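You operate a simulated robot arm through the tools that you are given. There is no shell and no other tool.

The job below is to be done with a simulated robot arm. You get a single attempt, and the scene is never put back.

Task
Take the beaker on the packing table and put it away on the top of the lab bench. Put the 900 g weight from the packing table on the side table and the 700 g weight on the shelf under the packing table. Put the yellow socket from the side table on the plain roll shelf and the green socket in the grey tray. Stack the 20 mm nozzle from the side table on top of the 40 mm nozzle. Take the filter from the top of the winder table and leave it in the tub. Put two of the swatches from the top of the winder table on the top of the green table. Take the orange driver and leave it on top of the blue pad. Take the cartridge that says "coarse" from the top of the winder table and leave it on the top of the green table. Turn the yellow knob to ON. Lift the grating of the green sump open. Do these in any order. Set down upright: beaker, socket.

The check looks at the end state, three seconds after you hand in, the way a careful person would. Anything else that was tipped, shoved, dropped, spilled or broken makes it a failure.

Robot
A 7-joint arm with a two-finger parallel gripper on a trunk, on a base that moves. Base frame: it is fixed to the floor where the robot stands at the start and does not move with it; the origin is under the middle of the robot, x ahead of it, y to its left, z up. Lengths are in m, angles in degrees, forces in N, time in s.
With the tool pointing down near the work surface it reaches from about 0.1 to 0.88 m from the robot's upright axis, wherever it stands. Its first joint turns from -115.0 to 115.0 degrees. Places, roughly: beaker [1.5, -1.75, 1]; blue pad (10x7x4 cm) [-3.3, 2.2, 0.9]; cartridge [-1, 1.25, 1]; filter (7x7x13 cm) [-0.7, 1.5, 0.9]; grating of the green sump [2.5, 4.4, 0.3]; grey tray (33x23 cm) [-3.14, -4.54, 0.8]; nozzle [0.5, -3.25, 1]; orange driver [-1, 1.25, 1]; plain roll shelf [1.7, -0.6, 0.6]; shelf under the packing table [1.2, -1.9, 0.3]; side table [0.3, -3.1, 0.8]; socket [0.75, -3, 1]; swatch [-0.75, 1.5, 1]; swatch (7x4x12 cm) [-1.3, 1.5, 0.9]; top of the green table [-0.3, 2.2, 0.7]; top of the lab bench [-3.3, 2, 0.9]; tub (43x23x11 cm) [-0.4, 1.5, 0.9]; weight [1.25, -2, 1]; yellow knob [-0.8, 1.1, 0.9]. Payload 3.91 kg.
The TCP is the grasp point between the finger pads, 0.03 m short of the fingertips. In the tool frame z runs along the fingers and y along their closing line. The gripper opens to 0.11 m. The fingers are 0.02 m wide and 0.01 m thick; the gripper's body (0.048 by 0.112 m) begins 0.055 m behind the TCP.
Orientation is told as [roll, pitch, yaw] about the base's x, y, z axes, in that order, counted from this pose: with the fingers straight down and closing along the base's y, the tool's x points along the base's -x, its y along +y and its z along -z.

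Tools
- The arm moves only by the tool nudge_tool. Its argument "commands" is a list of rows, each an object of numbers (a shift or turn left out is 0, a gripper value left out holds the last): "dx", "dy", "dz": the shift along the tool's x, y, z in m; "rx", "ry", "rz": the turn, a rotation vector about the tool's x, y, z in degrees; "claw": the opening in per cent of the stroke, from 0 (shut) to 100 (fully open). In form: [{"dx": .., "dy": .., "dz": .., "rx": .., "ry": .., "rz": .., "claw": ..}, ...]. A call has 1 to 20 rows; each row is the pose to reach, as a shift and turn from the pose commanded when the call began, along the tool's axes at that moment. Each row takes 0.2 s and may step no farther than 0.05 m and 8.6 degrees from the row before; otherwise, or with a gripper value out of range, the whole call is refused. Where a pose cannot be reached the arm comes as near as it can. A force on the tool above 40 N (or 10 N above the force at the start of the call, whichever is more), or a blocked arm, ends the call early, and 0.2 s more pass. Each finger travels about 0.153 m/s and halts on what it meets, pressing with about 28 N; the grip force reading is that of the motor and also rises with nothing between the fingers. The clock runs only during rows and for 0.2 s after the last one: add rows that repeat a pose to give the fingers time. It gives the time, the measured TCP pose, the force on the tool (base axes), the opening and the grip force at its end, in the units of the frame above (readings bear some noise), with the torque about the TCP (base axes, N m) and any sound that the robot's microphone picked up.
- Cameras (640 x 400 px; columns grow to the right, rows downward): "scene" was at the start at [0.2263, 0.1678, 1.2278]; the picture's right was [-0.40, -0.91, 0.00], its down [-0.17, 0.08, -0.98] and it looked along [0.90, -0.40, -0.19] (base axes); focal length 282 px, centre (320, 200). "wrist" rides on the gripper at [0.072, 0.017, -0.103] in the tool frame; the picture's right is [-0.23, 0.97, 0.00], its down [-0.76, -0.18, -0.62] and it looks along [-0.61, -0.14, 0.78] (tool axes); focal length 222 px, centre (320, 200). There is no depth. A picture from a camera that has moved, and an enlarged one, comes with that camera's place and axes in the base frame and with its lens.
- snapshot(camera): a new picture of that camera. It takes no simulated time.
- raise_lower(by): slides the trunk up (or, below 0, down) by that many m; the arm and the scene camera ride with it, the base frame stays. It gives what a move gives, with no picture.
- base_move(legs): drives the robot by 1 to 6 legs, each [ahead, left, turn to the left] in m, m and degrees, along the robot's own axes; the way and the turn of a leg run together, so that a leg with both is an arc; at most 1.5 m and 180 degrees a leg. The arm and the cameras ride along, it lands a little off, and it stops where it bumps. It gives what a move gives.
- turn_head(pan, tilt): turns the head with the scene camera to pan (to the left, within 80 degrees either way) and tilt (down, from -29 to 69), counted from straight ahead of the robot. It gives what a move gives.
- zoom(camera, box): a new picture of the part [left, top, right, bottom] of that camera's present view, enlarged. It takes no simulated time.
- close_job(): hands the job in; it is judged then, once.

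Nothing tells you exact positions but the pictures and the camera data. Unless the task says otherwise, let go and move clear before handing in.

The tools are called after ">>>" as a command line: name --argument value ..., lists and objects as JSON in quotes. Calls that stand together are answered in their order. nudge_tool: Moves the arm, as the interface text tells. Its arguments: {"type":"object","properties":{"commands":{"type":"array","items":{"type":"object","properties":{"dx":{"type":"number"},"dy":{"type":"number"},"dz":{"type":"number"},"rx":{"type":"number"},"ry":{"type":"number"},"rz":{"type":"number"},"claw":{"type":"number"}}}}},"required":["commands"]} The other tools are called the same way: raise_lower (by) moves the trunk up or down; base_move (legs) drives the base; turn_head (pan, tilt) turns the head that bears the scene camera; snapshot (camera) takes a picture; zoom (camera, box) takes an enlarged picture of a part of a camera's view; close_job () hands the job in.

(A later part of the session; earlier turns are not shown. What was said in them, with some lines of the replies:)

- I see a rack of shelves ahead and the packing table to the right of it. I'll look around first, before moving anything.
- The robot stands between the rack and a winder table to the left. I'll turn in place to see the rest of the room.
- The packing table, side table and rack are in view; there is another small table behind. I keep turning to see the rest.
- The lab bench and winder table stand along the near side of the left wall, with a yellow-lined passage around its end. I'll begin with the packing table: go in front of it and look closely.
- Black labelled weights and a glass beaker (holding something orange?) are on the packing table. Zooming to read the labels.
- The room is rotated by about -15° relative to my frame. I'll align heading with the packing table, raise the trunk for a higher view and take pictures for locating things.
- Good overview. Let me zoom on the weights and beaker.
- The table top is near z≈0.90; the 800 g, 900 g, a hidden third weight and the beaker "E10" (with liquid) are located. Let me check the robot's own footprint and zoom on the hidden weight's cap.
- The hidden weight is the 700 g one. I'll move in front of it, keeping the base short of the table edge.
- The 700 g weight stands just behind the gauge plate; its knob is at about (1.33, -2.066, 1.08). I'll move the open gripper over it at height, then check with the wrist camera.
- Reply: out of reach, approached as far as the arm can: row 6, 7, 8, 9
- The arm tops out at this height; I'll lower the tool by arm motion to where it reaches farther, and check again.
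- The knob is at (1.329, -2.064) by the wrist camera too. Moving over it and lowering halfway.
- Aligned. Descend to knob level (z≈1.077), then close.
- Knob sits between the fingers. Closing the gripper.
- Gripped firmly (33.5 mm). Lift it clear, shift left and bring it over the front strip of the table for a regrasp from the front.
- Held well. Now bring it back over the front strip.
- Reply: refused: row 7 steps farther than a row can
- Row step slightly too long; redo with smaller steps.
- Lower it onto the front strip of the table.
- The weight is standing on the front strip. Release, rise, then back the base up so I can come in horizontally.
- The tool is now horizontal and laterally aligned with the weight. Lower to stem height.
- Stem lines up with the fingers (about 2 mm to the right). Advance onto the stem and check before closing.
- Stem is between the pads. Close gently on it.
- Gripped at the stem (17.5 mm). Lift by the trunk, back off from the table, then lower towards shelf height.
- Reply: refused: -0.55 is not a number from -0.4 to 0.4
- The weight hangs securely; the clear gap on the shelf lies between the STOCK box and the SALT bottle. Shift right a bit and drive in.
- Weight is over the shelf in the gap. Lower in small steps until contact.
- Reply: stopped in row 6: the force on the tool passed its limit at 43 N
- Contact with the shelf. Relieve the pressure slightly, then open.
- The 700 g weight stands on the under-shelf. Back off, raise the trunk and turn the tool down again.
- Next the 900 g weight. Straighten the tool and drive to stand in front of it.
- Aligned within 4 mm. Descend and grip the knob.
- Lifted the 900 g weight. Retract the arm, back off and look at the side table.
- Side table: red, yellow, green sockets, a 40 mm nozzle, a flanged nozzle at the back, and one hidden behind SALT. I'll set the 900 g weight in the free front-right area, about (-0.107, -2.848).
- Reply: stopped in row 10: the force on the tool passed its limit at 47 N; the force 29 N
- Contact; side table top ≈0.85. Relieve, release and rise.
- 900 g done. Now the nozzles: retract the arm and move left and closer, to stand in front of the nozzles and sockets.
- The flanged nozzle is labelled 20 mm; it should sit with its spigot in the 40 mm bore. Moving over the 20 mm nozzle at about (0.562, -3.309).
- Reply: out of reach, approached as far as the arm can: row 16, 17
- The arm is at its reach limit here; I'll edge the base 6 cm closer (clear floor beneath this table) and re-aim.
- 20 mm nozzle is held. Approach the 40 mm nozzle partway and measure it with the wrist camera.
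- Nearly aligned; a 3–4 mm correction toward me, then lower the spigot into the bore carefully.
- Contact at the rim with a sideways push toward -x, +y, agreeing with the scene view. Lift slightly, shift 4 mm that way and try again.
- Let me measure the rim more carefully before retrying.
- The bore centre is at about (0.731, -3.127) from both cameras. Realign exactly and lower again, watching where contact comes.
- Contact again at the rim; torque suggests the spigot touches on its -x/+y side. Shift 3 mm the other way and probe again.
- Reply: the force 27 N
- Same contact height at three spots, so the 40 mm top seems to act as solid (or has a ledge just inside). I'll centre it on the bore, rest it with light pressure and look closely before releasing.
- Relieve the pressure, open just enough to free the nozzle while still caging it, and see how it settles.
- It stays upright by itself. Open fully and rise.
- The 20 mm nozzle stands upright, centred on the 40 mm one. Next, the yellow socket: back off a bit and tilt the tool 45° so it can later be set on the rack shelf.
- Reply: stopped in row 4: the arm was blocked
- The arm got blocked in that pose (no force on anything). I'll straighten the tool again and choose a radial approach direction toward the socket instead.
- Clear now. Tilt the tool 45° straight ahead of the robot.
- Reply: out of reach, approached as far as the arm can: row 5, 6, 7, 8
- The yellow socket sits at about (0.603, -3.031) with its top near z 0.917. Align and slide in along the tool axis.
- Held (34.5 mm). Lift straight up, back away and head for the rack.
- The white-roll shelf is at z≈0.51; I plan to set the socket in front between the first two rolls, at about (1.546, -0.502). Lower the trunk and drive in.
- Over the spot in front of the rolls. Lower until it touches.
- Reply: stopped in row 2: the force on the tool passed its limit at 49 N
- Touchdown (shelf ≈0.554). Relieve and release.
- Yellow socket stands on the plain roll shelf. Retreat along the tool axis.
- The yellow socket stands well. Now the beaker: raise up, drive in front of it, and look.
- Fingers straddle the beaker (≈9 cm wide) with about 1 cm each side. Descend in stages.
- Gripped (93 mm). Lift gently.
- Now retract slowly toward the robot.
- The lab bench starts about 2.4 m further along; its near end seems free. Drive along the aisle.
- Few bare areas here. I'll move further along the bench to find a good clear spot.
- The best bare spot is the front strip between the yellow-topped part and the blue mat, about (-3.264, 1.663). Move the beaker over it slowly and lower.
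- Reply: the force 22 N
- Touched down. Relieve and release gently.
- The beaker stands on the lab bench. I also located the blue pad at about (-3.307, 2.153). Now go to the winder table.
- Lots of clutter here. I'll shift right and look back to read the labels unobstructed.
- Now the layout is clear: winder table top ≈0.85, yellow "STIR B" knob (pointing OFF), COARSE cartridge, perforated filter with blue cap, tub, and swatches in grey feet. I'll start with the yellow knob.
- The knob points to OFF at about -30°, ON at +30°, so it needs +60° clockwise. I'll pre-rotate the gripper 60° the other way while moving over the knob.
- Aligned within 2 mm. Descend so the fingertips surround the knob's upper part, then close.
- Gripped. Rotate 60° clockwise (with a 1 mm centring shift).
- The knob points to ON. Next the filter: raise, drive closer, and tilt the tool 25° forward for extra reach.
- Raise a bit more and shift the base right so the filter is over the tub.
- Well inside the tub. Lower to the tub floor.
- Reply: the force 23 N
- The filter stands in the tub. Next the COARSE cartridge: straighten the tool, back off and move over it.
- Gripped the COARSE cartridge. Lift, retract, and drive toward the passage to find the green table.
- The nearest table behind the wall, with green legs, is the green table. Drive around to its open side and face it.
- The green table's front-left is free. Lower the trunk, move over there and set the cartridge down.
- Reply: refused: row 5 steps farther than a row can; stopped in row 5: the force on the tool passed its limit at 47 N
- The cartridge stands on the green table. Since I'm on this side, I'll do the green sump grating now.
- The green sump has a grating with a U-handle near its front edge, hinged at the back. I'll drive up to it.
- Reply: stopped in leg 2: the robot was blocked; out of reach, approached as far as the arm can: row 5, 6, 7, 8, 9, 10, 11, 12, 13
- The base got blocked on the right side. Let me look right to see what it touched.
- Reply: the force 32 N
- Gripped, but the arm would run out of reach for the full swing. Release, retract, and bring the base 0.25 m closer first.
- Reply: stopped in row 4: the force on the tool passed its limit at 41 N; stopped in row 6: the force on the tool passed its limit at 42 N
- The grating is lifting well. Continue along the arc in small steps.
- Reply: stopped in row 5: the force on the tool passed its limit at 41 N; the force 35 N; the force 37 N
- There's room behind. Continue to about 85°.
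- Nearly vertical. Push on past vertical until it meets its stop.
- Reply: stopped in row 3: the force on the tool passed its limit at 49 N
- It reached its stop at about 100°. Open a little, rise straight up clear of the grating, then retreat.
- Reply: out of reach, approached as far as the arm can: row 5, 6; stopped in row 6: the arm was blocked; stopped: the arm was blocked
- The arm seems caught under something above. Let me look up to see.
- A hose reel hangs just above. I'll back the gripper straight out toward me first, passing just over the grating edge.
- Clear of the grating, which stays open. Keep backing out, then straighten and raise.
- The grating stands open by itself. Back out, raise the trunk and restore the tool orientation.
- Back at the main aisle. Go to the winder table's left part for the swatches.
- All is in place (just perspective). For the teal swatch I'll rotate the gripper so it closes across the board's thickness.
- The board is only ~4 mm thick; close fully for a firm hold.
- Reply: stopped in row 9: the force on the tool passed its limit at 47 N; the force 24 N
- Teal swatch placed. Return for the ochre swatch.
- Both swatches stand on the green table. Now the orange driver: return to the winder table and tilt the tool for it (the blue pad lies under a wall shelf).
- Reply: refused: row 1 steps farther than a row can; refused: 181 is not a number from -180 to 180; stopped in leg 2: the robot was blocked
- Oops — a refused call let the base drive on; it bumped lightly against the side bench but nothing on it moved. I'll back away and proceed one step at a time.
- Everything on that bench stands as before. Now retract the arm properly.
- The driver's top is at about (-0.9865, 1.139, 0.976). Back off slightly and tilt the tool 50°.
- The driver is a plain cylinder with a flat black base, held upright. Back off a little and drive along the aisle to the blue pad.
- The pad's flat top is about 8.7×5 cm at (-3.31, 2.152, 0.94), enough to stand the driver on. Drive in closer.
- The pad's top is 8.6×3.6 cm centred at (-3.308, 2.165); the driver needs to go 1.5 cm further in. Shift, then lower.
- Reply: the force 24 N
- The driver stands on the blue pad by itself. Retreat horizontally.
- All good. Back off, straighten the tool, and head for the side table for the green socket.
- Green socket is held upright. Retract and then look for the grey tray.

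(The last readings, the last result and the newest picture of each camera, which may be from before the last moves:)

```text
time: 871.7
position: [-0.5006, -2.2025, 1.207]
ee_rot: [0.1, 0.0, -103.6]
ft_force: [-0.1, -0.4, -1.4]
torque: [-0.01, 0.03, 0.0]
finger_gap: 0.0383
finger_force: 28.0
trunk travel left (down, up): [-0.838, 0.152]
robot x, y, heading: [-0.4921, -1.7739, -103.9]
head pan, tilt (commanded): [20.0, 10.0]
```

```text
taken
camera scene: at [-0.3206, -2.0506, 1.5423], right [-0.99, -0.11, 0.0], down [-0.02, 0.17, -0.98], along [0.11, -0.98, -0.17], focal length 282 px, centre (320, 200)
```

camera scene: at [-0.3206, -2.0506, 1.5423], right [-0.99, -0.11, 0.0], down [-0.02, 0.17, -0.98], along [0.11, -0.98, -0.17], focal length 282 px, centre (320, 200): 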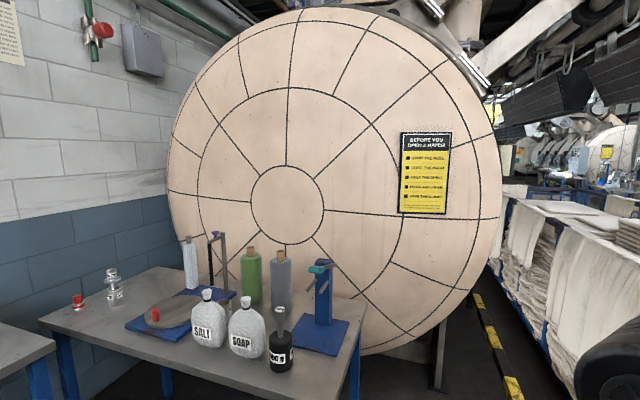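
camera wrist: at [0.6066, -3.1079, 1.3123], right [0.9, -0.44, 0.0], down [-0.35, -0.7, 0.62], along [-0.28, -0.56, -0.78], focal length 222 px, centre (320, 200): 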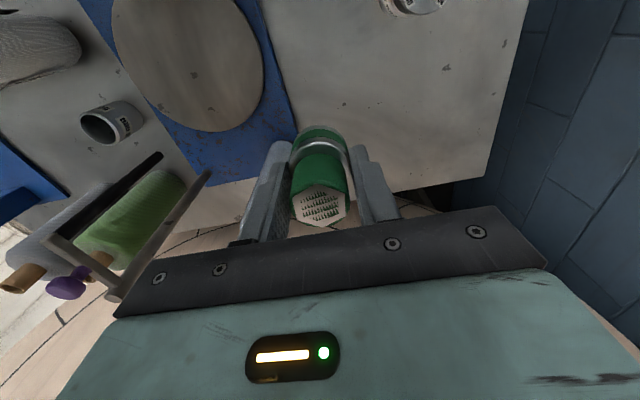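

The tray should lie beyond the laundry cart. Turn and explore carefully.

>>> base_move --legs '[[0, 0, -50]]'

>>> turn_head --pan 10 --tilt 12

>>> snapshot --camera "scene"

>>> turn_head --pan 50 --tilt 12

>>> snapshot --camera "scene"

```text
time: 874.3
position: [-0.8285, -2.0442, 1.2069]
ee_rot: [0.1, 0.0, -153.7]
ft_force: [-0.2, -0.3, -0.8]
torque: [-0.03, 0.03, -0.03]
finger_gap: 0.0381
finger_force: 27.6
trunk travel left (down, up): [-0.838, 0.152]
robot x, y, heading: [-0.4947, -1.7711, -153.9]
head pan, tilt (commanded): [20.0, 10.0]
```

```text
time: 875.0
position: [-0.8279, -2.044, 1.2076]
ee_rot: [0.1, -0.1, -153.7]
ft_force: [-0.1, 0.2, -1.8]
torque: [0.0, 0.03, -0.02]
finger_gap: 0.0383
finger_force: 28.1
trunk travel left (down, up): [-0.838, 0.152]
robot x, y, heading: [-0.4994, -1.7726, -154.0]
head pan, tilt (commanded): [10.0, 12.0]
```

```text
taken
camera scene: at [-0.6077, -2.0732, 1.5391], right [-0.59, 0.81, 0.0], down [0.17, 0.12, -0.98], along [-0.79, -0.58, -0.21], focal length 282 px, centre (320, 200)
```

scene: 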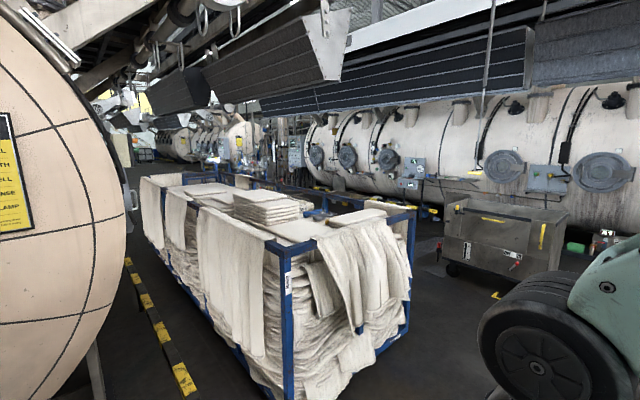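

```text
time: 876.1
position: [-0.8285, -2.0445, 1.2067]
ee_rot: [0.1, 0.0, -153.7]
ft_force: [1.2, 0.9, -0.4]
torque: [0.02, 0.0, -0.04]
finger_gap: 0.0381
finger_force: 28.3
trunk travel left (down, up): [-0.838, 0.152]
robot x, y, heading: [-0.4974, -1.7765, -153.8]
head pan, tilt (commanded): [50.0, 12.0]
```

```text
taken
camera scene: at [-0.5548, -2.1086, 1.5391], right [-0.97, 0.24, 0.0], down [0.05, 0.2, -0.98], along [-0.23, -0.95, -0.21], focal length 282 px, centre (320, 200)
```

scene: 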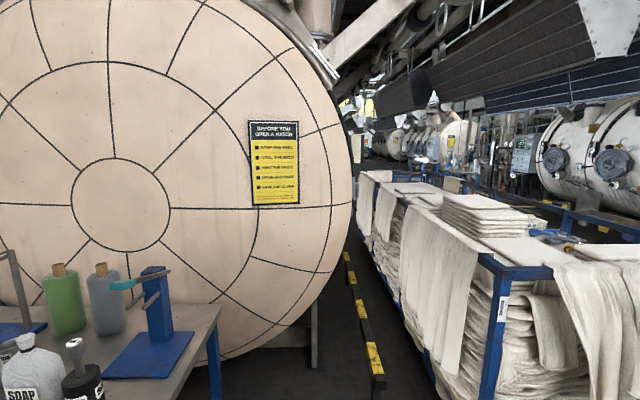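

>>> turn_head --pan 15 --tilt 12

>>> zoom --camera "scene" --box '[220, 120, 460, 270]'

>>> raise_lower --by 0.15

>>> zoom --camera "scene" --box '[260, 120, 460, 240]'

```text
time: 877.1
position: [-0.8283, -2.0446, 1.2064]
ee_rot: [0.1, -0.1, -153.7]
ft_force: [0.6, -0.1, -1.4]
torque: [-0.04, 0.0, -0.02]
finger_gap: 0.0383
finger_force: 28.3
trunk travel left (down, up): [-0.838, 0.152]
robot x, y, heading: [-0.4953, -1.7736, -153.6]
head pan, tilt (commanded): [15.0, 12.0]
```

```text
2.67 times, centred on (340, 195) of scene
camera zoom: at [-0.6026, -2.0795, 1.5391], right [-0.66, 0.75, 0.0], down [0.16, 0.14, -0.98], along [-0.73, -0.65, -0.21], focal length 751 px, centre (267, 213)
```

zoom: 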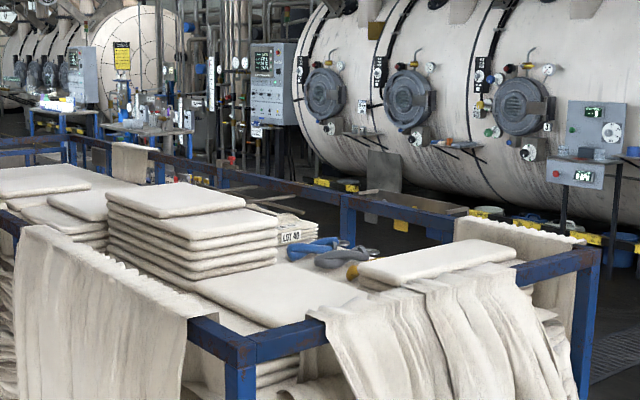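

```text
time: 878.9
position: [-0.8294, -2.0448, 1.3558]
ee_rot: [0.0, 0.0, -153.7]
ft_force: [-0.2, -0.1, -1.2]
torque: [0.02, -0.03, -0.03]
finger_gap: 0.0381
finger_force: 27.6
trunk travel left (down, up): [-0.988, 0.002]
robot x, y, heading: [-0.4949, -1.776, -153.9]
head pan, tilt (commanded): [15.0, 12.0]
```

```text
3.20 times, centred on (360, 180) of scene
camera zoom: at [-0.6027, -2.0795, 1.689], right [-0.66, 0.75, 0.0], down [0.16, 0.14, -0.98], along [-0.74, -0.64, -0.21], focal length 901 px, centre (192, 264)
```

zoom: 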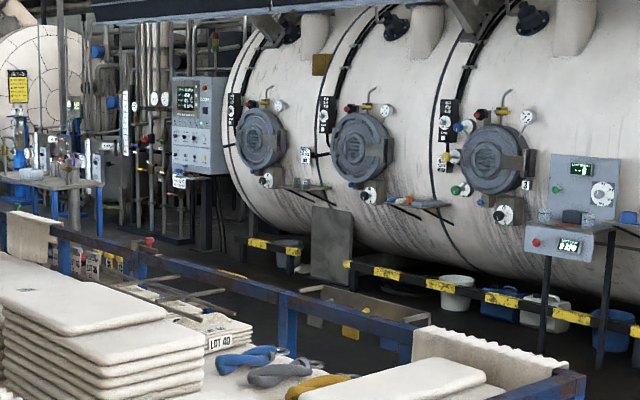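

>>> base_move --legs '[[0, 0, 50.3], [0, -1.2, 0], [0, -1.1, 0]]'

>>> turn_head --pan 0 --tilt 15

>>> snapshot --camera "scene"

>>> turn_head --pan -50 --tilt 15

>>> snapshot --camera "scene"

```text
time: 892.4
position: [-2.7181, -1.6853, 1.3567]
ee_rot: [0.1, 0.0, -102.7]
ft_force: [-0.1, 0.5, -0.3]
torque: [0.0, 0.0, 0.0]
finger_gap: 0.0376
finger_force: 28.0
trunk travel left (down, up): [-0.988, 0.002]
robot x, y, heading: [-2.7185, -1.2524, -102.7]
head pan, tilt (commanded): [15.0, 12.0]
```

```text
time: 893.2
position: [-2.7195, -1.6863, 1.3564]
ee_rot: [0.1, -0.2, -102.7]
ft_force: [-0.5, 0.7, -0.9]
torque: [0.02, 0.0, -0.01]
finger_gap: 0.0378
finger_force: 28.3
trunk travel left (down, up): [-0.988, 0.002]
robot x, y, heading: [-2.7195, -1.256, -102.6]
head pan, tilt (commanded): [0.0, 15.0]
```

```text
taken
camera scene: at [-2.5728, -1.5291, 1.6842], right [-0.98, 0.22, 0.0], down [0.06, 0.25, -0.97], along [-0.21, -0.94, -0.26], focal length 282 px, centre (320, 200)
```

scene: 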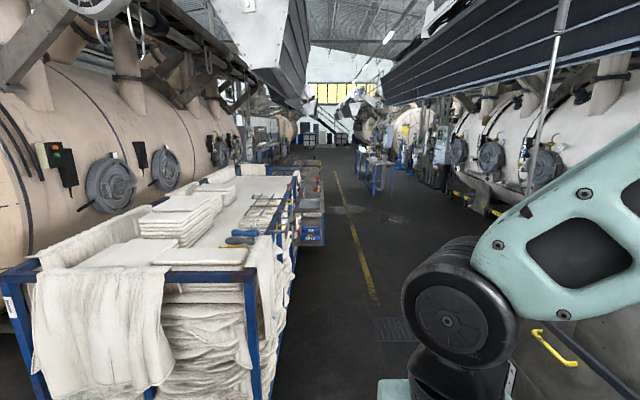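

```text
time: 894.3
position: [-2.7183, -1.6861, 1.3563]
ee_rot: [0.0, 0.0, -102.6]
ft_force: [-0.2, 0.2, -1.1]
torque: [-0.02, -0.01, 0.01]
finger_gap: 0.0379
finger_force: 27.7
trunk travel left (down, up): [-0.988, 0.002]
robot x, y, heading: [-2.7191, -1.2542, -102.3]
head pan, tilt (commanded): [-50.0, 15.0]
```

```text
taken
camera scene: at [-2.6353, -1.4809, 1.6842], right [-0.46, 0.89, 0.0], down [0.23, 0.12, -0.97], along [-0.86, -0.44, -0.26], focal length 282 px, centre (320, 200)
```

scene: 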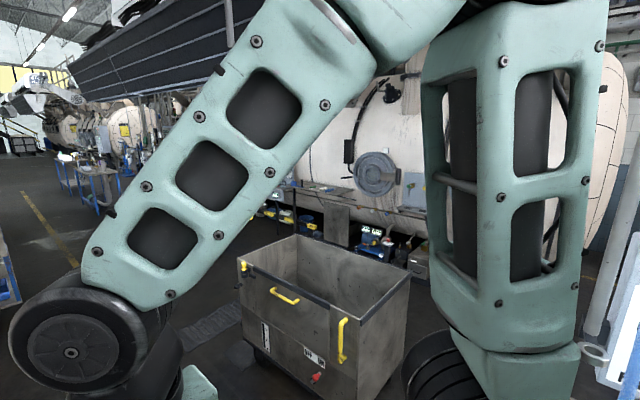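

>>> turn_head --pan 0 --tilt 15

>>> zoom --camera "scene" --box '[240, 150, 360, 250]'

```text
time: 895.5
position: [-2.7191, -1.6856, 1.3561]
ee_rot: [0.1, 0.0, -102.7]
ft_force: [-0.6, 0.2, -0.6]
torque: [-0.02, 0.02, 0.02]
finger_gap: 0.0379
finger_force: 27.9
trunk travel left (down, up): [-0.988, 0.002]
robot x, y, heading: [-2.7214, -1.2579, -102.6]
head pan, tilt (commanded): [0.0, 15.0]
```

```text
4.00 times, centred on (300, 200) of scene
camera zoom: at [-2.5729, -1.5291, 1.6842], right [-0.98, 0.22, 0.0], down [0.06, 0.25, -0.97], along [-0.21, -0.94, -0.26], focal length 1126 px, centre (400, 200)
```

zoom: 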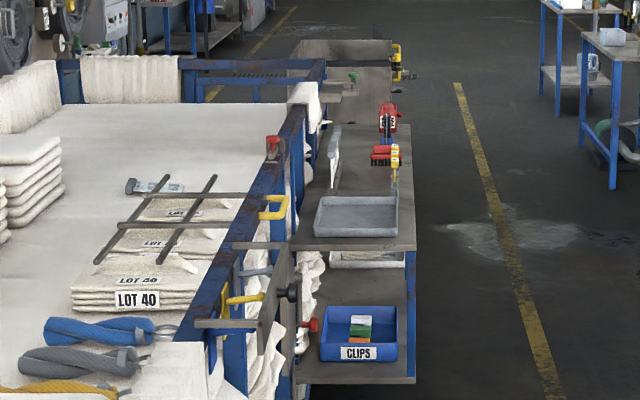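

There it is: a narrow side table along the cart with the grey tray at about (-3.13, -4.58). The aisle to it is clear; drive up alongside.

>>> base_move --legs '[[0, 0, -0.8], [1.3, 0, 0]]'

>>> turn_head --pan 10 --tilt 25

>>> snapshot --camera "scene"

```text
time: 902.4
position: [-3.0285, -2.9593, 1.3568]
ee_rot: [0.1, -0.1, -103.4]
ft_force: [0.1, -0.3, -0.6]
torque: [0.01, -0.05, 0.03]
finger_gap: 0.0378
finger_force: 28.1
trunk travel left (down, up): [-0.988, 0.002]
robot x, y, heading: [-3.0226, -2.5311, -103.5]
head pan, tilt (commanded): [0.0, 15.0]
```

```text
time: 903.1
position: [-3.027, -2.9602, 1.3562]
ee_rot: [0.1, -0.1, -103.3]
ft_force: [0.3, 0.2, -1.2]
torque: [0.01, 0.02, -0.02]
finger_gap: 0.038
finger_force: 27.7
trunk travel left (down, up): [-0.988, 0.002]
robot x, y, heading: [-3.0237, -2.5268, -103.4]
head pan, tilt (commanded): [10.0, 25.0]
```

```text
taken
camera scene: at [-2.8647, -2.8063, 1.668], right [-1.0, 0.06, 0.0], down [0.03, 0.42, -0.91], along [-0.05, -0.9, -0.42], focal length 282 px, centre (320, 200)
```

scene: 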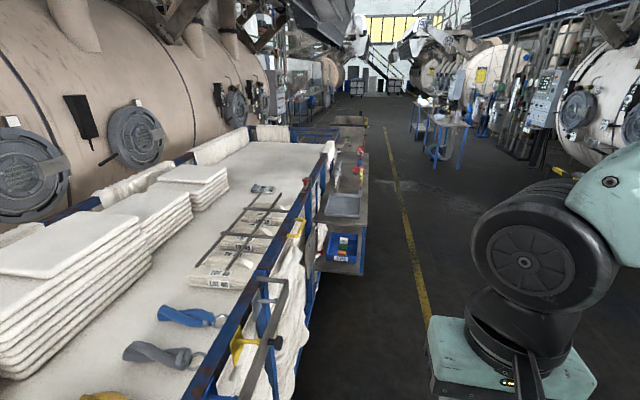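

>>> base_move --legs '[[0, -0.06, 0], [0.75, 0, 0], [0.6, 0, 0]]'

>>> turn_head --pan 15 --tilt 45

>>> snapshot --camera "scene"

>>> snapshot --camera "wrist"

```text
time: 910.8
position: [-3.3908, -4.2686, 1.3582]
ee_rot: [0.2, -0.1, -102.9]
ft_force: [0.0, -0.3, -1.4]
torque: [-0.01, -0.04, -0.02]
finger_gap: 0.038
finger_force: 28.0
trunk travel left (down, up): [-0.988, 0.002]
robot x, y, heading: [-3.3941, -3.8419, -102.9]
head pan, tilt (commanded): [10.0, 25.0]
```

```text
time: 911.6
position: [-3.3907, -4.2694, 1.3564]
ee_rot: [0.1, -0.1, -102.9]
ft_force: [0.0, 0.7, -1.1]
torque: [0.0, -0.01, 0.0]
finger_gap: 0.038
finger_force: 27.7
trunk travel left (down, up): [-0.988, 0.002]
robot x, y, heading: [-3.3969, -3.8371, -103.1]
head pan, tilt (commanded): [15.0, 45.0]
```

```text
taken
camera scene: at [-3.2213, -4.1035, 1.6374], right [-1.0, -0.04, 0.0], down [-0.03, 0.71, -0.71], along [0.03, -0.71, -0.71], focal length 282 px, centre (320, 200)
```

scene: 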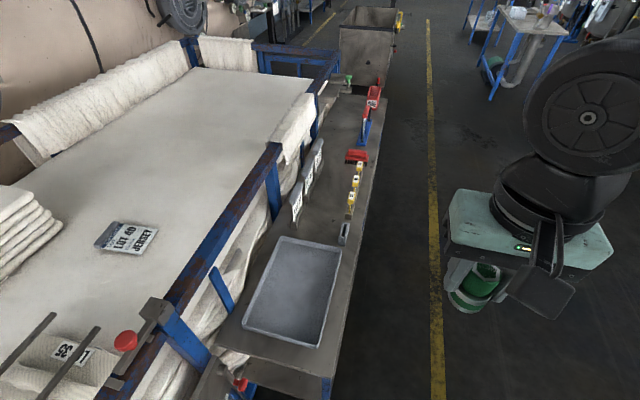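

```text
taken
camera wrist: at [-3.3587, -4.2022, 1.4601], right [0.9, -0.44, 0.0], down [-0.34, -0.7, 0.62], along [-0.27, -0.56, -0.78], focal length 222 px, centre (320, 200)
```

wrist: 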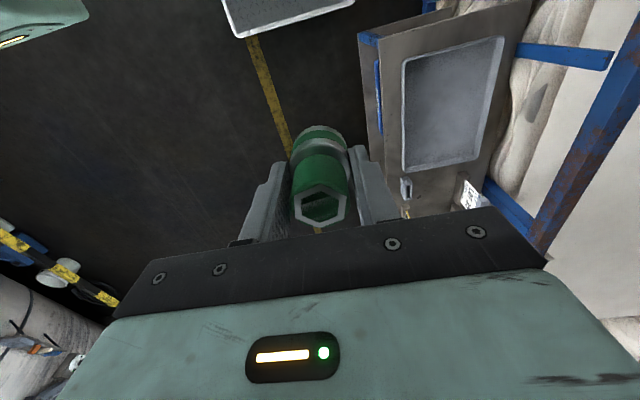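

The grey tray is right ahead-left, centred near (-3.13, -4.52). Move over it.

>>> nudge_tool --commands '[{"dx": -0.0232, "dy": 0.0388}, {"dx": -0.0465, "dy": 0.0775}, {"dx": -0.0698, "dy": 0.1163}, {"dx": -0.093, "dy": 0.155}, {"dx": -0.1163, "dy": 0.1938}, {"dx": -0.1396, "dy": 0.2326}, {"dx": -0.1628, "dy": 0.2713}, {"dx": -0.1861, "dy": 0.3101}, {"dx": -0.1861, "dy": 0.3101}]'

>>> snapshot --camera "wrist"

>>> snapshot --camera "scene"

```text
time: 913.6
position: [-3.1287, -4.5199, 1.3561]
ee_rot: [0.0, 0.0, -102.8]
ft_force: [-0.4, -0.6, -1.3]
torque: [-0.01, 0.02, -0.03]
finger_gap: 0.038
finger_force: 28.1
trunk travel left (down, up): [-0.988, 0.002]
robot x, y, heading: [-3.3892, -3.8373, -103.0]
head pan, tilt (commanded): [15.0, 45.0]
```

```text
taken
camera wrist: at [-3.0977, -4.4523, 1.4603], right [0.9, -0.44, 0.0], down [-0.34, -0.7, 0.62], along [-0.27, -0.56, -0.78], focal length 222 px, centre (320, 200)
```

wrist: 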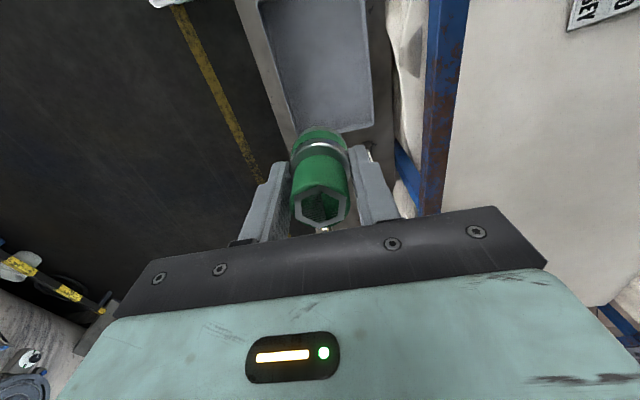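

```text
taken
camera scene: at [-3.221, -4.1039, 1.6373], right [-1.0, -0.04, 0.0], down [-0.03, 0.71, -0.71], along [0.03, -0.71, -0.71], focal length 282 px, centre (320, 200)
```

scene: 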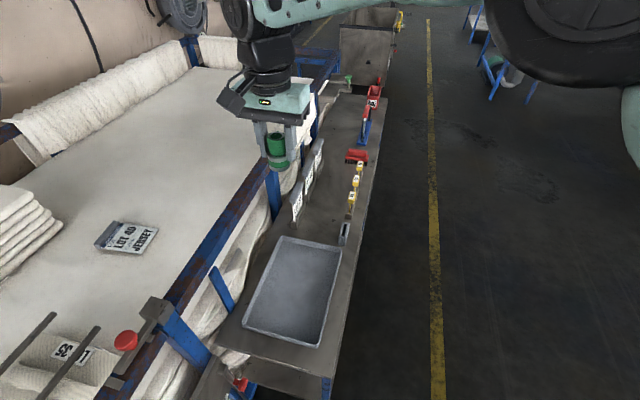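

>>> nudge_tool --commands '[{"dx": 0.01, "dz": 0.045}, {"dx": 0.01, "dz": 0.09}, {"dx": 0.01, "dz": 0.135}, {"dx": 0.01, "dz": 0.18}, {"dx": 0.01, "dz": 0.225}, {"dx": 0.01, "dz": 0.27}, {"dx": 0.01, "dz": 0.315}, {"dx": 0.01, "dz": 0.36}, {"dx": 0.01, "dz": 0.4}, {"dx": 0.01, "dz": 0.4}]'

>>> snapshot --camera "wrist"

>>> zoom --camera "scene" --box '[200, 180, 380, 370]'

```text
time: 915.9
position: [-3.127, -4.511, 0.9564]
ee_rot: [0.1, -0.1, -102.7]
ft_force: [0.2, 0.5, -1.2]
torque: [-0.02, -0.01, 0.01]
finger_gap: 0.0376
finger_force: 27.9
trunk travel left (down, up): [-0.988, 0.002]
robot x, y, heading: [-3.392, -3.8424, -102.8]
head pan, tilt (commanded): [15.0, 45.0]
```

```text
taken
camera wrist: at [-3.0958, -4.444, 1.0606], right [0.9, -0.44, 0.0], down [-0.34, -0.7, 0.62], along [-0.27, -0.56, -0.78], focal length 222 px, centre (320, 200)
```

wrist: 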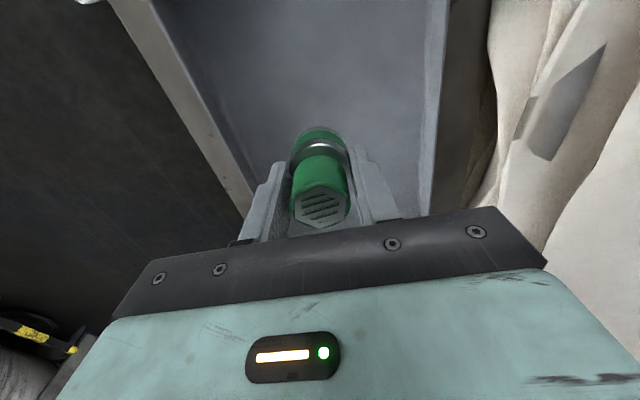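

```text
2.11 times, centred on (290, 275) of scene
camera zoom: at [-3.2213, -4.1037, 1.6373], right [-1.0, -0.04, 0.0], down [-0.03, 0.71, -0.71], along [0.03, -0.71, -0.71], focal length 593 px, centre (383, 42)
```

zoom: 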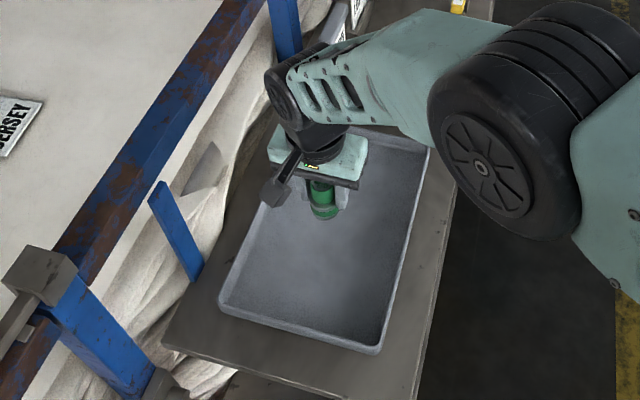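

>>> nudge_tool --commands '[{"dz": 0.015}, {"dz": 0.03}, {"dz": 0.04}, {"dz": 0.047}, {"dz": 0.053}, {"dz": 0.059}, {"dz": 0.065}, {"dz": 0.071}, {"dz": 0.077}, {"dz": 0.083}, {"dz": 0.089}, {"dz": 0.095}, {"dz": 0.101}, {"dz": 0.107}]'

>>> snapshot --camera "wrist"

>>> zoom --camera "scene" --box '[200, 180, 380, 370]'

```text
time: 918.9
position: [-3.1249, -4.51, 0.8797]
ee_rot: [1.0, -0.6, -102.8]
ft_force: [-0.1, 0.4, -1.5]
torque: [-0.03, 0.0, -0.05]
finger_gap: 0.0378
finger_force: 28.0
out of reach, approached as far as the arm can: row 10, 11, 12, 13, 14
trunk travel left (down, up): [-0.988, 0.002]
robot x, y, heading: [-3.3923, -3.8379, -103.1]
head pan, tilt (commanded): [15.0, 45.0]
```

```text
taken
camera wrist: at [-3.0938, -4.4416, 0.982], right [0.9, -0.44, 0.02], down [-0.35, -0.69, 0.63], along [-0.26, -0.57, -0.78], focal length 222 px, centre (320, 200)
```

wrist: 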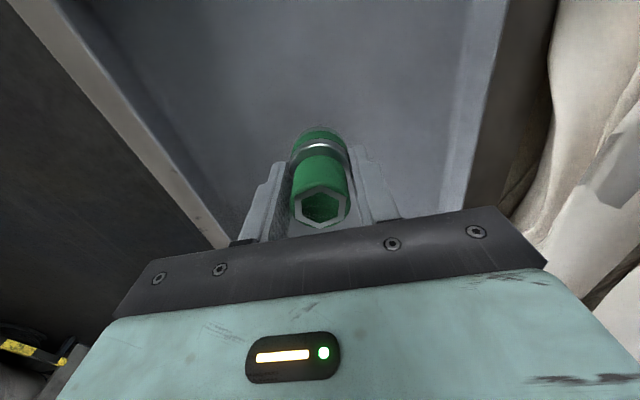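

```text
2.11 times, centred on (290, 275) of scene
camera zoom: at [-3.2213, -4.1036, 1.6374], right [-1.0, -0.04, 0.0], down [-0.03, 0.71, -0.71], along [0.03, -0.71, -0.71], focal length 593 px, centre (383, 42)
```

zoom: 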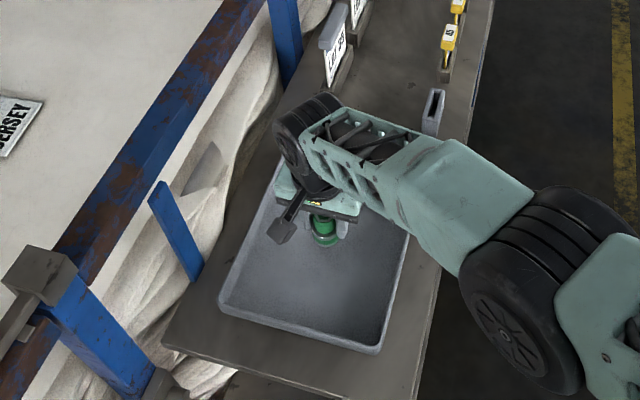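

The arm is at its lower limit with the trunk raised; lift slightly, lower the trunk, then continue.

>>> nudge_tool --commands '[{"dz": -0.04}, {"dz": -0.08}, {"dz": -0.12}, {"dz": -0.14}]'

>>> raise_lower --by -0.13

>>> snapshot --camera "wrist"

```text
time: 919.9
position: [-3.0994, -4.54, 0.9918]
ee_rot: [-0.2, 0.1, -102.9]
ft_force: [-0.6, -0.4, -0.6]
torque: [0.04, -0.02, -0.01]
finger_gap: 0.0378
finger_force: 27.8
out of reach, approached as far as the arm can: row 1, 2, 3, 4
trunk travel left (down, up): [-0.988, 0.002]
robot x, y, heading: [-3.3919, -3.8409, -103.0]
head pan, tilt (commanded): [15.0, 45.0]
```

```text
time: 921.4
position: [-3.0998, -4.539, 0.8622]
ee_rot: [0.1, 0.0, -102.9]
ft_force: [-0.6, -0.1, 0.0]
torque: [0.0, -0.02, 0.04]
finger_gap: 0.0378
finger_force: 29.0
trunk travel left (down, up): [-0.858, 0.132]
robot x, y, heading: [-3.3894, -3.8402, -103.0]
head pan, tilt (commanded): [15.0, 45.0]
```

```text
taken
camera wrist: at [-3.0672, -4.4734, 0.9657], right [0.9, -0.44, 0.0], down [-0.34, -0.7, 0.62], along [-0.27, -0.56, -0.78], focal length 222 px, centre (320, 200)
```

wrist: 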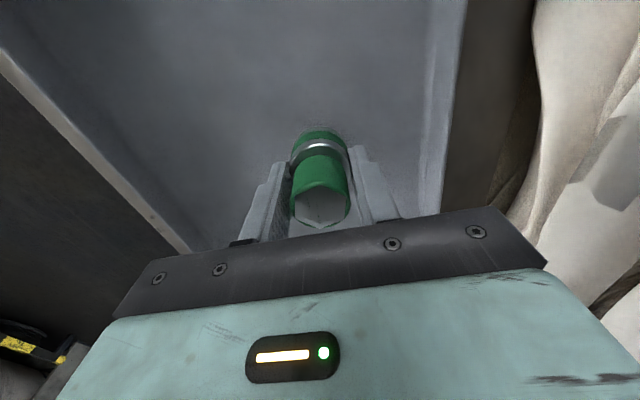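

>>> nudge_tool --commands '[{"dx": 0.0145, "dy": -0.026}, {"dx": 0.0145, "dy": -0.026, "dz": 0.008}, {"dx": 0.0145, "dy": -0.026, "dz": 0.014}, {"dx": 0.0145, "dy": -0.026, "dz": 0.02}, {"dx": 0.0145, "dy": -0.026, "dz": 0.026}, {"dx": 0.0145, "dy": -0.026, "dz": 0.032}, {"dx": 0.0145, "dy": -0.026, "dz": 0.038}, {"dx": 0.0145, "dy": -0.026, "dz": 0.044}, {"dx": 0.0145, "dy": -0.026, "dz": 0.05}, {"dx": 0.0145, "dy": -0.026, "dz": 0.056}, {"dx": 0.0145, "dy": -0.026, "dz": 0.062}]'

>>> snapshot --camera "wrist"

>>> zoom --camera "scene" --box '[200, 180, 380, 370]'

```text
time: 922.6
position: [-3.1068, -4.5371, 0.8384]
ee_rot: [0.6, -0.4, -102.9]
ft_force: [1.4, -1.8, 10.9]
torque: [0.13, -0.1, -0.01]
finger_gap: 0.0378
finger_force: 28.0
out of reach, approached as far as the arm can: row 1, 2, 3, 4, 5, 6
trunk travel left (down, up): [-0.858, 0.132]
robot x, y, heading: [-3.3876, -3.8382, -103.0]
head pan, tilt (commanded): [15.0, 45.0]
stopped in row 6: the force on the tool passed its limit at 47 N (the readings are from after the stop); the commanded pose is now the measured one
```

```text
taken
camera wrist: at [-3.0742, -4.4701, 0.9416], right [0.9, -0.44, 0.01], down [-0.35, -0.7, 0.63], along [-0.27, -0.57, -0.78], focal length 222 px, centre (320, 200)
```

wrist: 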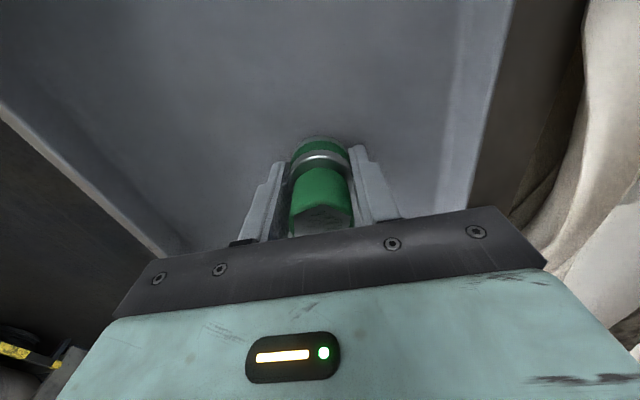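

```text
2.11 times, centred on (290, 275) of scene
camera zoom: at [-3.2215, -4.103, 1.5071], right [-1.0, -0.04, 0.0], down [-0.03, 0.71, -0.71], along [0.03, -0.71, -0.71], focal length 593 px, centre (383, 42)
```

zoom: 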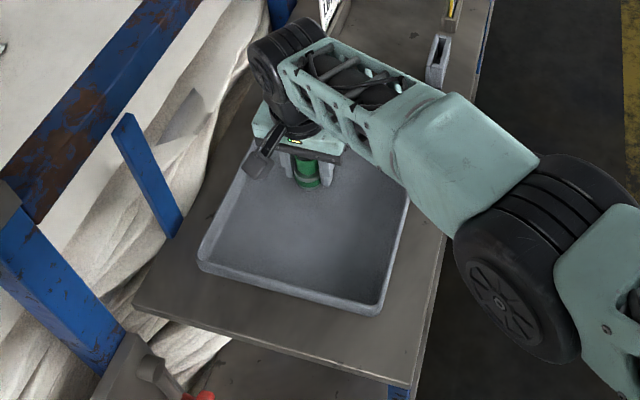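

Touchdown on the tray floor. Release gently.

>>> nudge_tool --commands '[{"claw": 38}, {"claw": 44}, {"claw": 52}, {"claw": 52}]'

>>> snapshot --camera "wrist"

```text
time: 923.6
position: [-3.107, -4.5373, 0.8364]
ee_rot: [0.5, -0.1, -102.9]
ft_force: [0.2, -0.1, 0.2]
torque: [-0.01, 0.02, 0.01]
finger_gap: 0.0571
finger_force: 0.0
trunk travel left (down, up): [-0.858, 0.132]
robot x, y, heading: [-3.3923, -3.8366, -103.0]
head pan, tilt (commanded): [15.0, 45.0]
```

```text
taken
camera wrist: at [-3.0749, -4.4696, 0.9396], right [0.9, -0.44, 0.01], down [-0.35, -0.7, 0.63], along [-0.27, -0.56, -0.78], focal length 222 px, centre (320, 200)
```

wrist: 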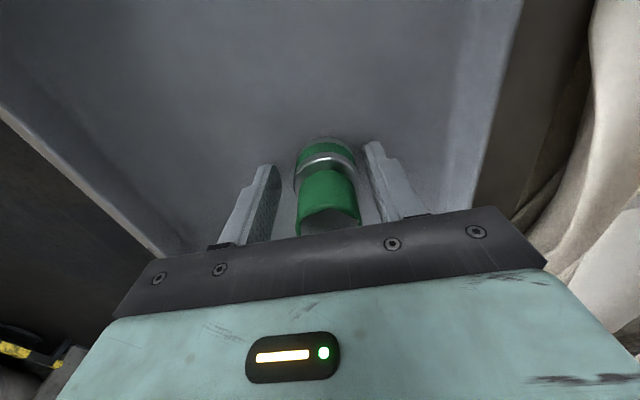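

>>> raise_lower --by 0.125

>>> snapshot --camera "wrist"

>>> zoom --camera "scene" --box '[200, 180, 380, 370]'

```text
time: 925.2
position: [-3.1064, -4.5363, 0.9612]
ee_rot: [0.4, -0.1, -102.9]
ft_force: [-0.3, 0.3, 0.3]
torque: [-0.01, -0.02, -0.01]
finger_gap: 0.0572
finger_force: 0.1
trunk travel left (down, up): [-0.983, 0.007]
robot x, y, heading: [-3.3944, -3.8357, -103.0]
head pan, tilt (commanded): [15.0, 45.0]
```

```text
taken
camera wrist: at [-3.0749, -4.4697, 1.0647], right [0.9, -0.44, 0.01], down [-0.35, -0.7, 0.63], along [-0.27, -0.56, -0.78], focal length 222 px, centre (320, 200)
```

wrist: 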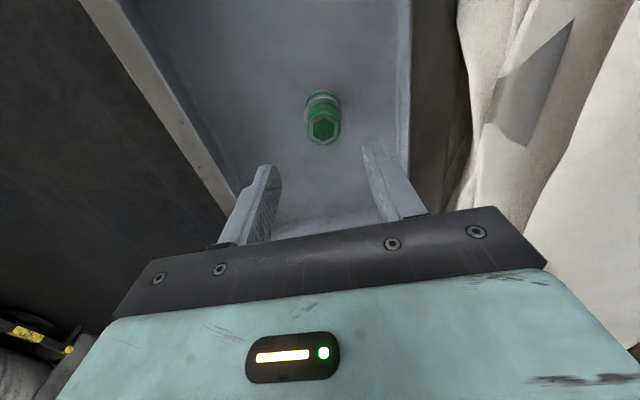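

```text
2.11 times, centred on (290, 275) of scene
camera zoom: at [-3.2212, -4.1036, 1.6323], right [-1.0, -0.04, 0.0], down [-0.03, 0.71, -0.71], along [0.03, -0.71, -0.71], focal length 593 px, centre (383, 42)
```

zoom: 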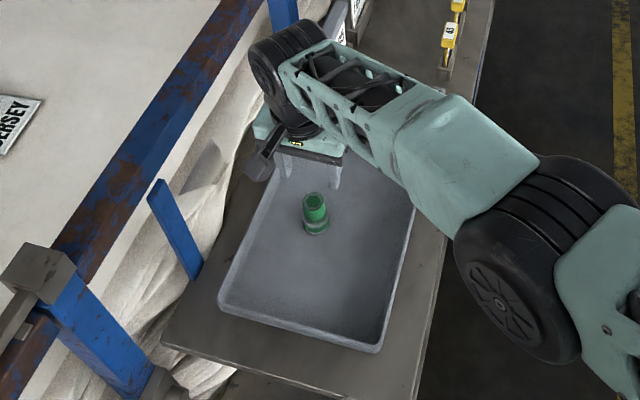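

The green socket stands upright in the tray. Move the arm clear.

>>> nudge_tool --commands '[{"dz": -0.04}, {"dz": -0.085}, {"dz": -0.13}, {"dz": -0.175}, {"dz": -0.22}, {"dz": -0.26}, {"dz": -0.28, "dy": -0.04}, {"dz": -0.28, "dy": -0.085}, {"dz": -0.28, "dy": -0.13}, {"dz": -0.28, "dy": -0.175}, {"dz": -0.28, "dy": -0.22}]'

>>> snapshot --camera "scene"

```text
time: 927.6
position: [-3.2251, -4.6656, 1.2504]
ee_rot: [0.2, -0.1, -102.7]
ft_force: [0.4, -0.4, 0.5]
torque: [-0.01, 0.05, -0.04]
finger_gap: 0.0571
finger_force: 0.0
out of reach, approached as far as the arm can: row 1, 2, 3, 4, 5, 6, 7, 8, 9, 10, 11
trunk travel left (down, up): [-0.983, 0.007]
robot x, y, heading: [-3.3885, -3.8393, -102.7]
head pan, tilt (commanded): [15.0, 45.0]
```

```text
taken
camera scene: at [-3.2209, -4.1036, 1.6323], right [-1.0, -0.04, 0.0], down [-0.03, 0.71, -0.71], along [0.03, -0.71, -0.71], focal length 282 px, centre (320, 200)
```

scene: 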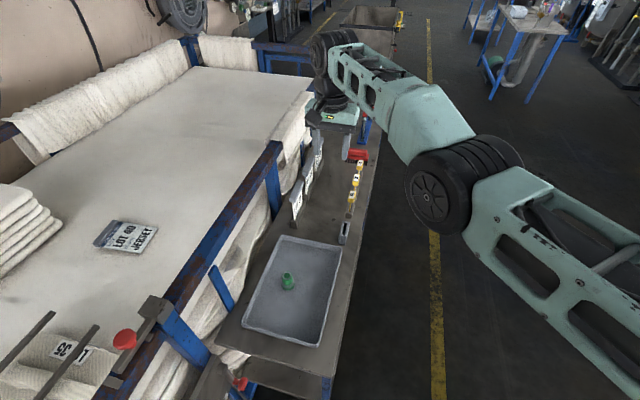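

>>> nudge_tool --commands '[{"dx": 0.04}, {"dx": 0.08}, {"dx": 0.12}, {"dx": 0.16}, {"dx": 0.2}, {"dx": 0.24}, {"dx": 0.28}]'

>>> snapshot --camera "scene"

```text
time: 929.2
position: [-3.0269, -4.5121, 1.2664]
ee_rot: [0.3, -0.2, -103.0]
ft_force: [-0.3, 0.0, -0.9]
torque: [0.05, -0.01, -0.01]
finger_gap: 0.0573
finger_force: 0.1
out of reach, approached as far as the arm can: row 1, 2, 3, 4, 5, 6, 7
trunk travel left (down, up): [-0.983, 0.007]
robot x, y, heading: [-3.392, -3.8408, -103.0]
head pan, tilt (commanded): [15.0, 45.0]
```

```text
taken
camera scene: at [-3.2216, -4.1036, 1.6324], right [-1.0, -0.04, 0.0], down [-0.03, 0.71, -0.71], along [0.03, -0.71, -0.71], focal length 282 px, centre (320, 200)
```

scene: 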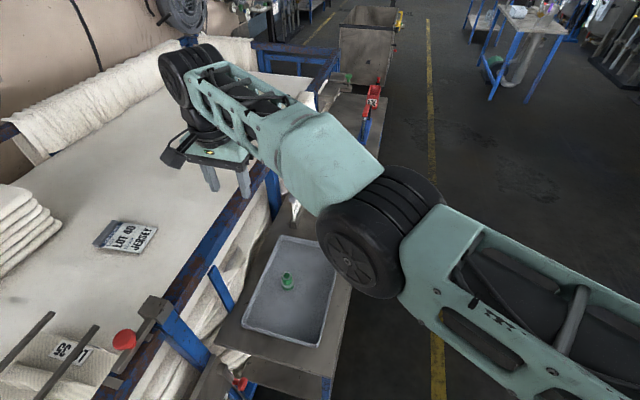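

>>> nudge_tool --commands '[{"dx": 0.0}, {"dx": 0.0}]'

>>> snapshot --camera "wrist"

```text
time: 929.8
position: [-3.027, -4.5115, 1.2667]
ee_rot: [0.2, -0.2, -102.9]
ft_force: [-0.2, 0.2, 0.9]
torque: [0.01, 0.0, 0.02]
finger_gap: 0.0574
finger_force: 0.0
trunk travel left (down, up): [-0.983, 0.007]
robot x, y, heading: [-3.3891, -3.8367, -103.1]
head pan, tilt (commanded): [15.0, 45.0]
```

```text
taken
camera wrist: at [-2.9941, -4.4444, 1.3692], right [0.9, -0.44, 0.0], down [-0.34, -0.7, 0.62], along [-0.27, -0.56, -0.78], focal length 222 px, centre (320, 200)
```

wrist: 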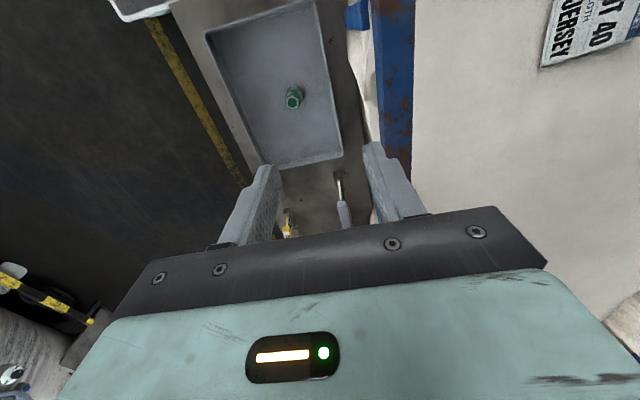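

>>> nudge_tool --commands '[{"dy": -0.02}, {"dy": -0.04}, {"dy": -0.06}]'

```text
time: 930.6
position: [-3.046, -4.5318, 1.269]
ee_rot: [0.4, -0.1, -102.9]
ft_force: [0.8, 1.3, 0.1]
torque: [-0.06, 0.03, 0.0]
finger_gap: 0.0572
finger_force: 0.1
out of reach, approached as far as the arm can: row 1, 2, 3
trunk travel left (down, up): [-0.983, 0.007]
robot x, y, heading: [-3.3943, -3.8391, -102.9]
head pan, tilt (commanded): [15.0, 45.0]
```

>>> turn_head --pan 5 --tilt 20

>>> snapshot --camera "scene"

```text
time: 931.5
position: [-3.0473, -4.5324, 1.2695]
ee_rot: [0.4, -0.2, -103.0]
ft_force: [-0.5, -0.8, 0.5]
torque: [0.0, 0.02, -0.01]
finger_gap: 0.0572
finger_force: 0.0
trunk travel left (down, up): [-0.983, 0.007]
robot x, y, heading: [-3.3935, -3.8364, -102.8]
head pan, tilt (commanded): [5.0, 20.0]
```

```text
taken
camera scene: at [-3.237, -4.1145, 1.671], right [-0.99, 0.14, 0.0], down [0.05, 0.34, -0.94], along [-0.13, -0.93, -0.34], focal length 282 px, centre (320, 200)
```

scene: 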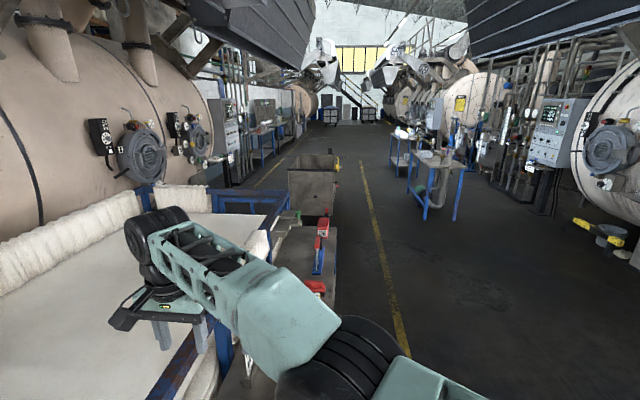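

The arm took a low-elbow posture but touches nothing. Shift the base to the right, clear of the table and tray.

>>> base_move --legs '[[0, -0.35, 0]]'

>>> turn_head --pan 30 --tilt 40

>>> snapshot --camera "scene"

```text
time: 933.7
position: [-3.3835, -4.4541, 1.2693]
ee_rot: [0.2, -0.2, -102.8]
ft_force: [0.7, 0.3, 0.3]
torque: [0.02, 0.02, -0.01]
finger_gap: 0.0571
finger_force: 0.1
trunk travel left (down, up): [-0.983, 0.007]
robot x, y, heading: [-3.728, -3.7616, -102.6]
head pan, tilt (commanded): [5.0, 20.0]
```

```text
time: 934.6
position: [-3.3836, -4.4553, 1.2691]
ee_rot: [0.4, -0.3, -102.8]
ft_force: [-0.5, -0.1, 0.1]
torque: [0.01, 0.0, 0.0]
finger_gap: 0.0573
finger_force: 0.1
trunk travel left (down, up): [-0.983, 0.007]
robot x, y, heading: [-3.7256, -3.7617, -103.0]
head pan, tilt (commanded): [30.0, 40.0]
```

```text
taken
camera scene: at [-3.5367, -4.0261, 1.6397], right [-0.96, -0.29, 0.0], down [-0.19, 0.61, -0.77], along [0.23, -0.73, -0.64], focal length 282 px, centre (320, 200)
```

scene: 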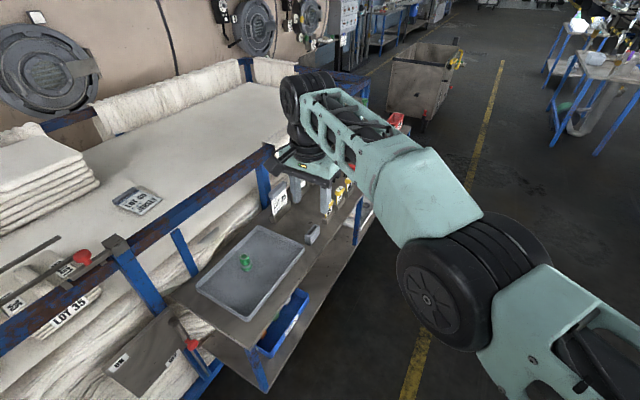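

Every item on the list has been placed and seen in its final position. The gripper is empty and clear of the tables, so I'm handing the job in.

>>> close_job

```text
The job is handed in.
```

I did every step of the job and handed it in. I looked at each item after placing it, and all of them were standing where they belong when I last saw them.

| Item | Where it is now |
|---|---|
| Beaker (E10) | Upright on the front edge of the lab bench top |
| 900 g weight | Side table |
| 700 g weight | Shelf under the packing table |
| Yellow socket | Upright on the plain (white) roll shelf |
| Green socket | Upright in the grey tray |
| 20 mm nozzle | Standing on top of the 40 mm nozzle |
| Filter | Standing in the tub |
| Two swatches (teal and ochre) | Standing on the green table |
| COARSE cartridge | Green table |
| Orange driver | Standing upright on the blue pad |
| Yellow knob | Points to ON |
| Green sump grating | Open past vertical, staying up by itself |

These could matter to the check:

- **Nozzle stack:** the 20 mm nozzle would not drop fully into the 40 mm bore. Its stub rests at rim level, so there is a visible gap under its flange. It had been standing for over ten minutes when I last saw it.
- **Bumps:** the base bumped the bench in the passage behind the wall twice. The items I could see on it afterwards were still standing.
- **Hose reel:** the arm pressed against the underside of the hose reel above the sump. I backed it out and saw nothing displaced.
- **Swatches:** four things on the winder table could count as swatches. I took the two coloured boards in grey feet, because the ochre one stood where the place list put the 7x4x12 cm swatch.
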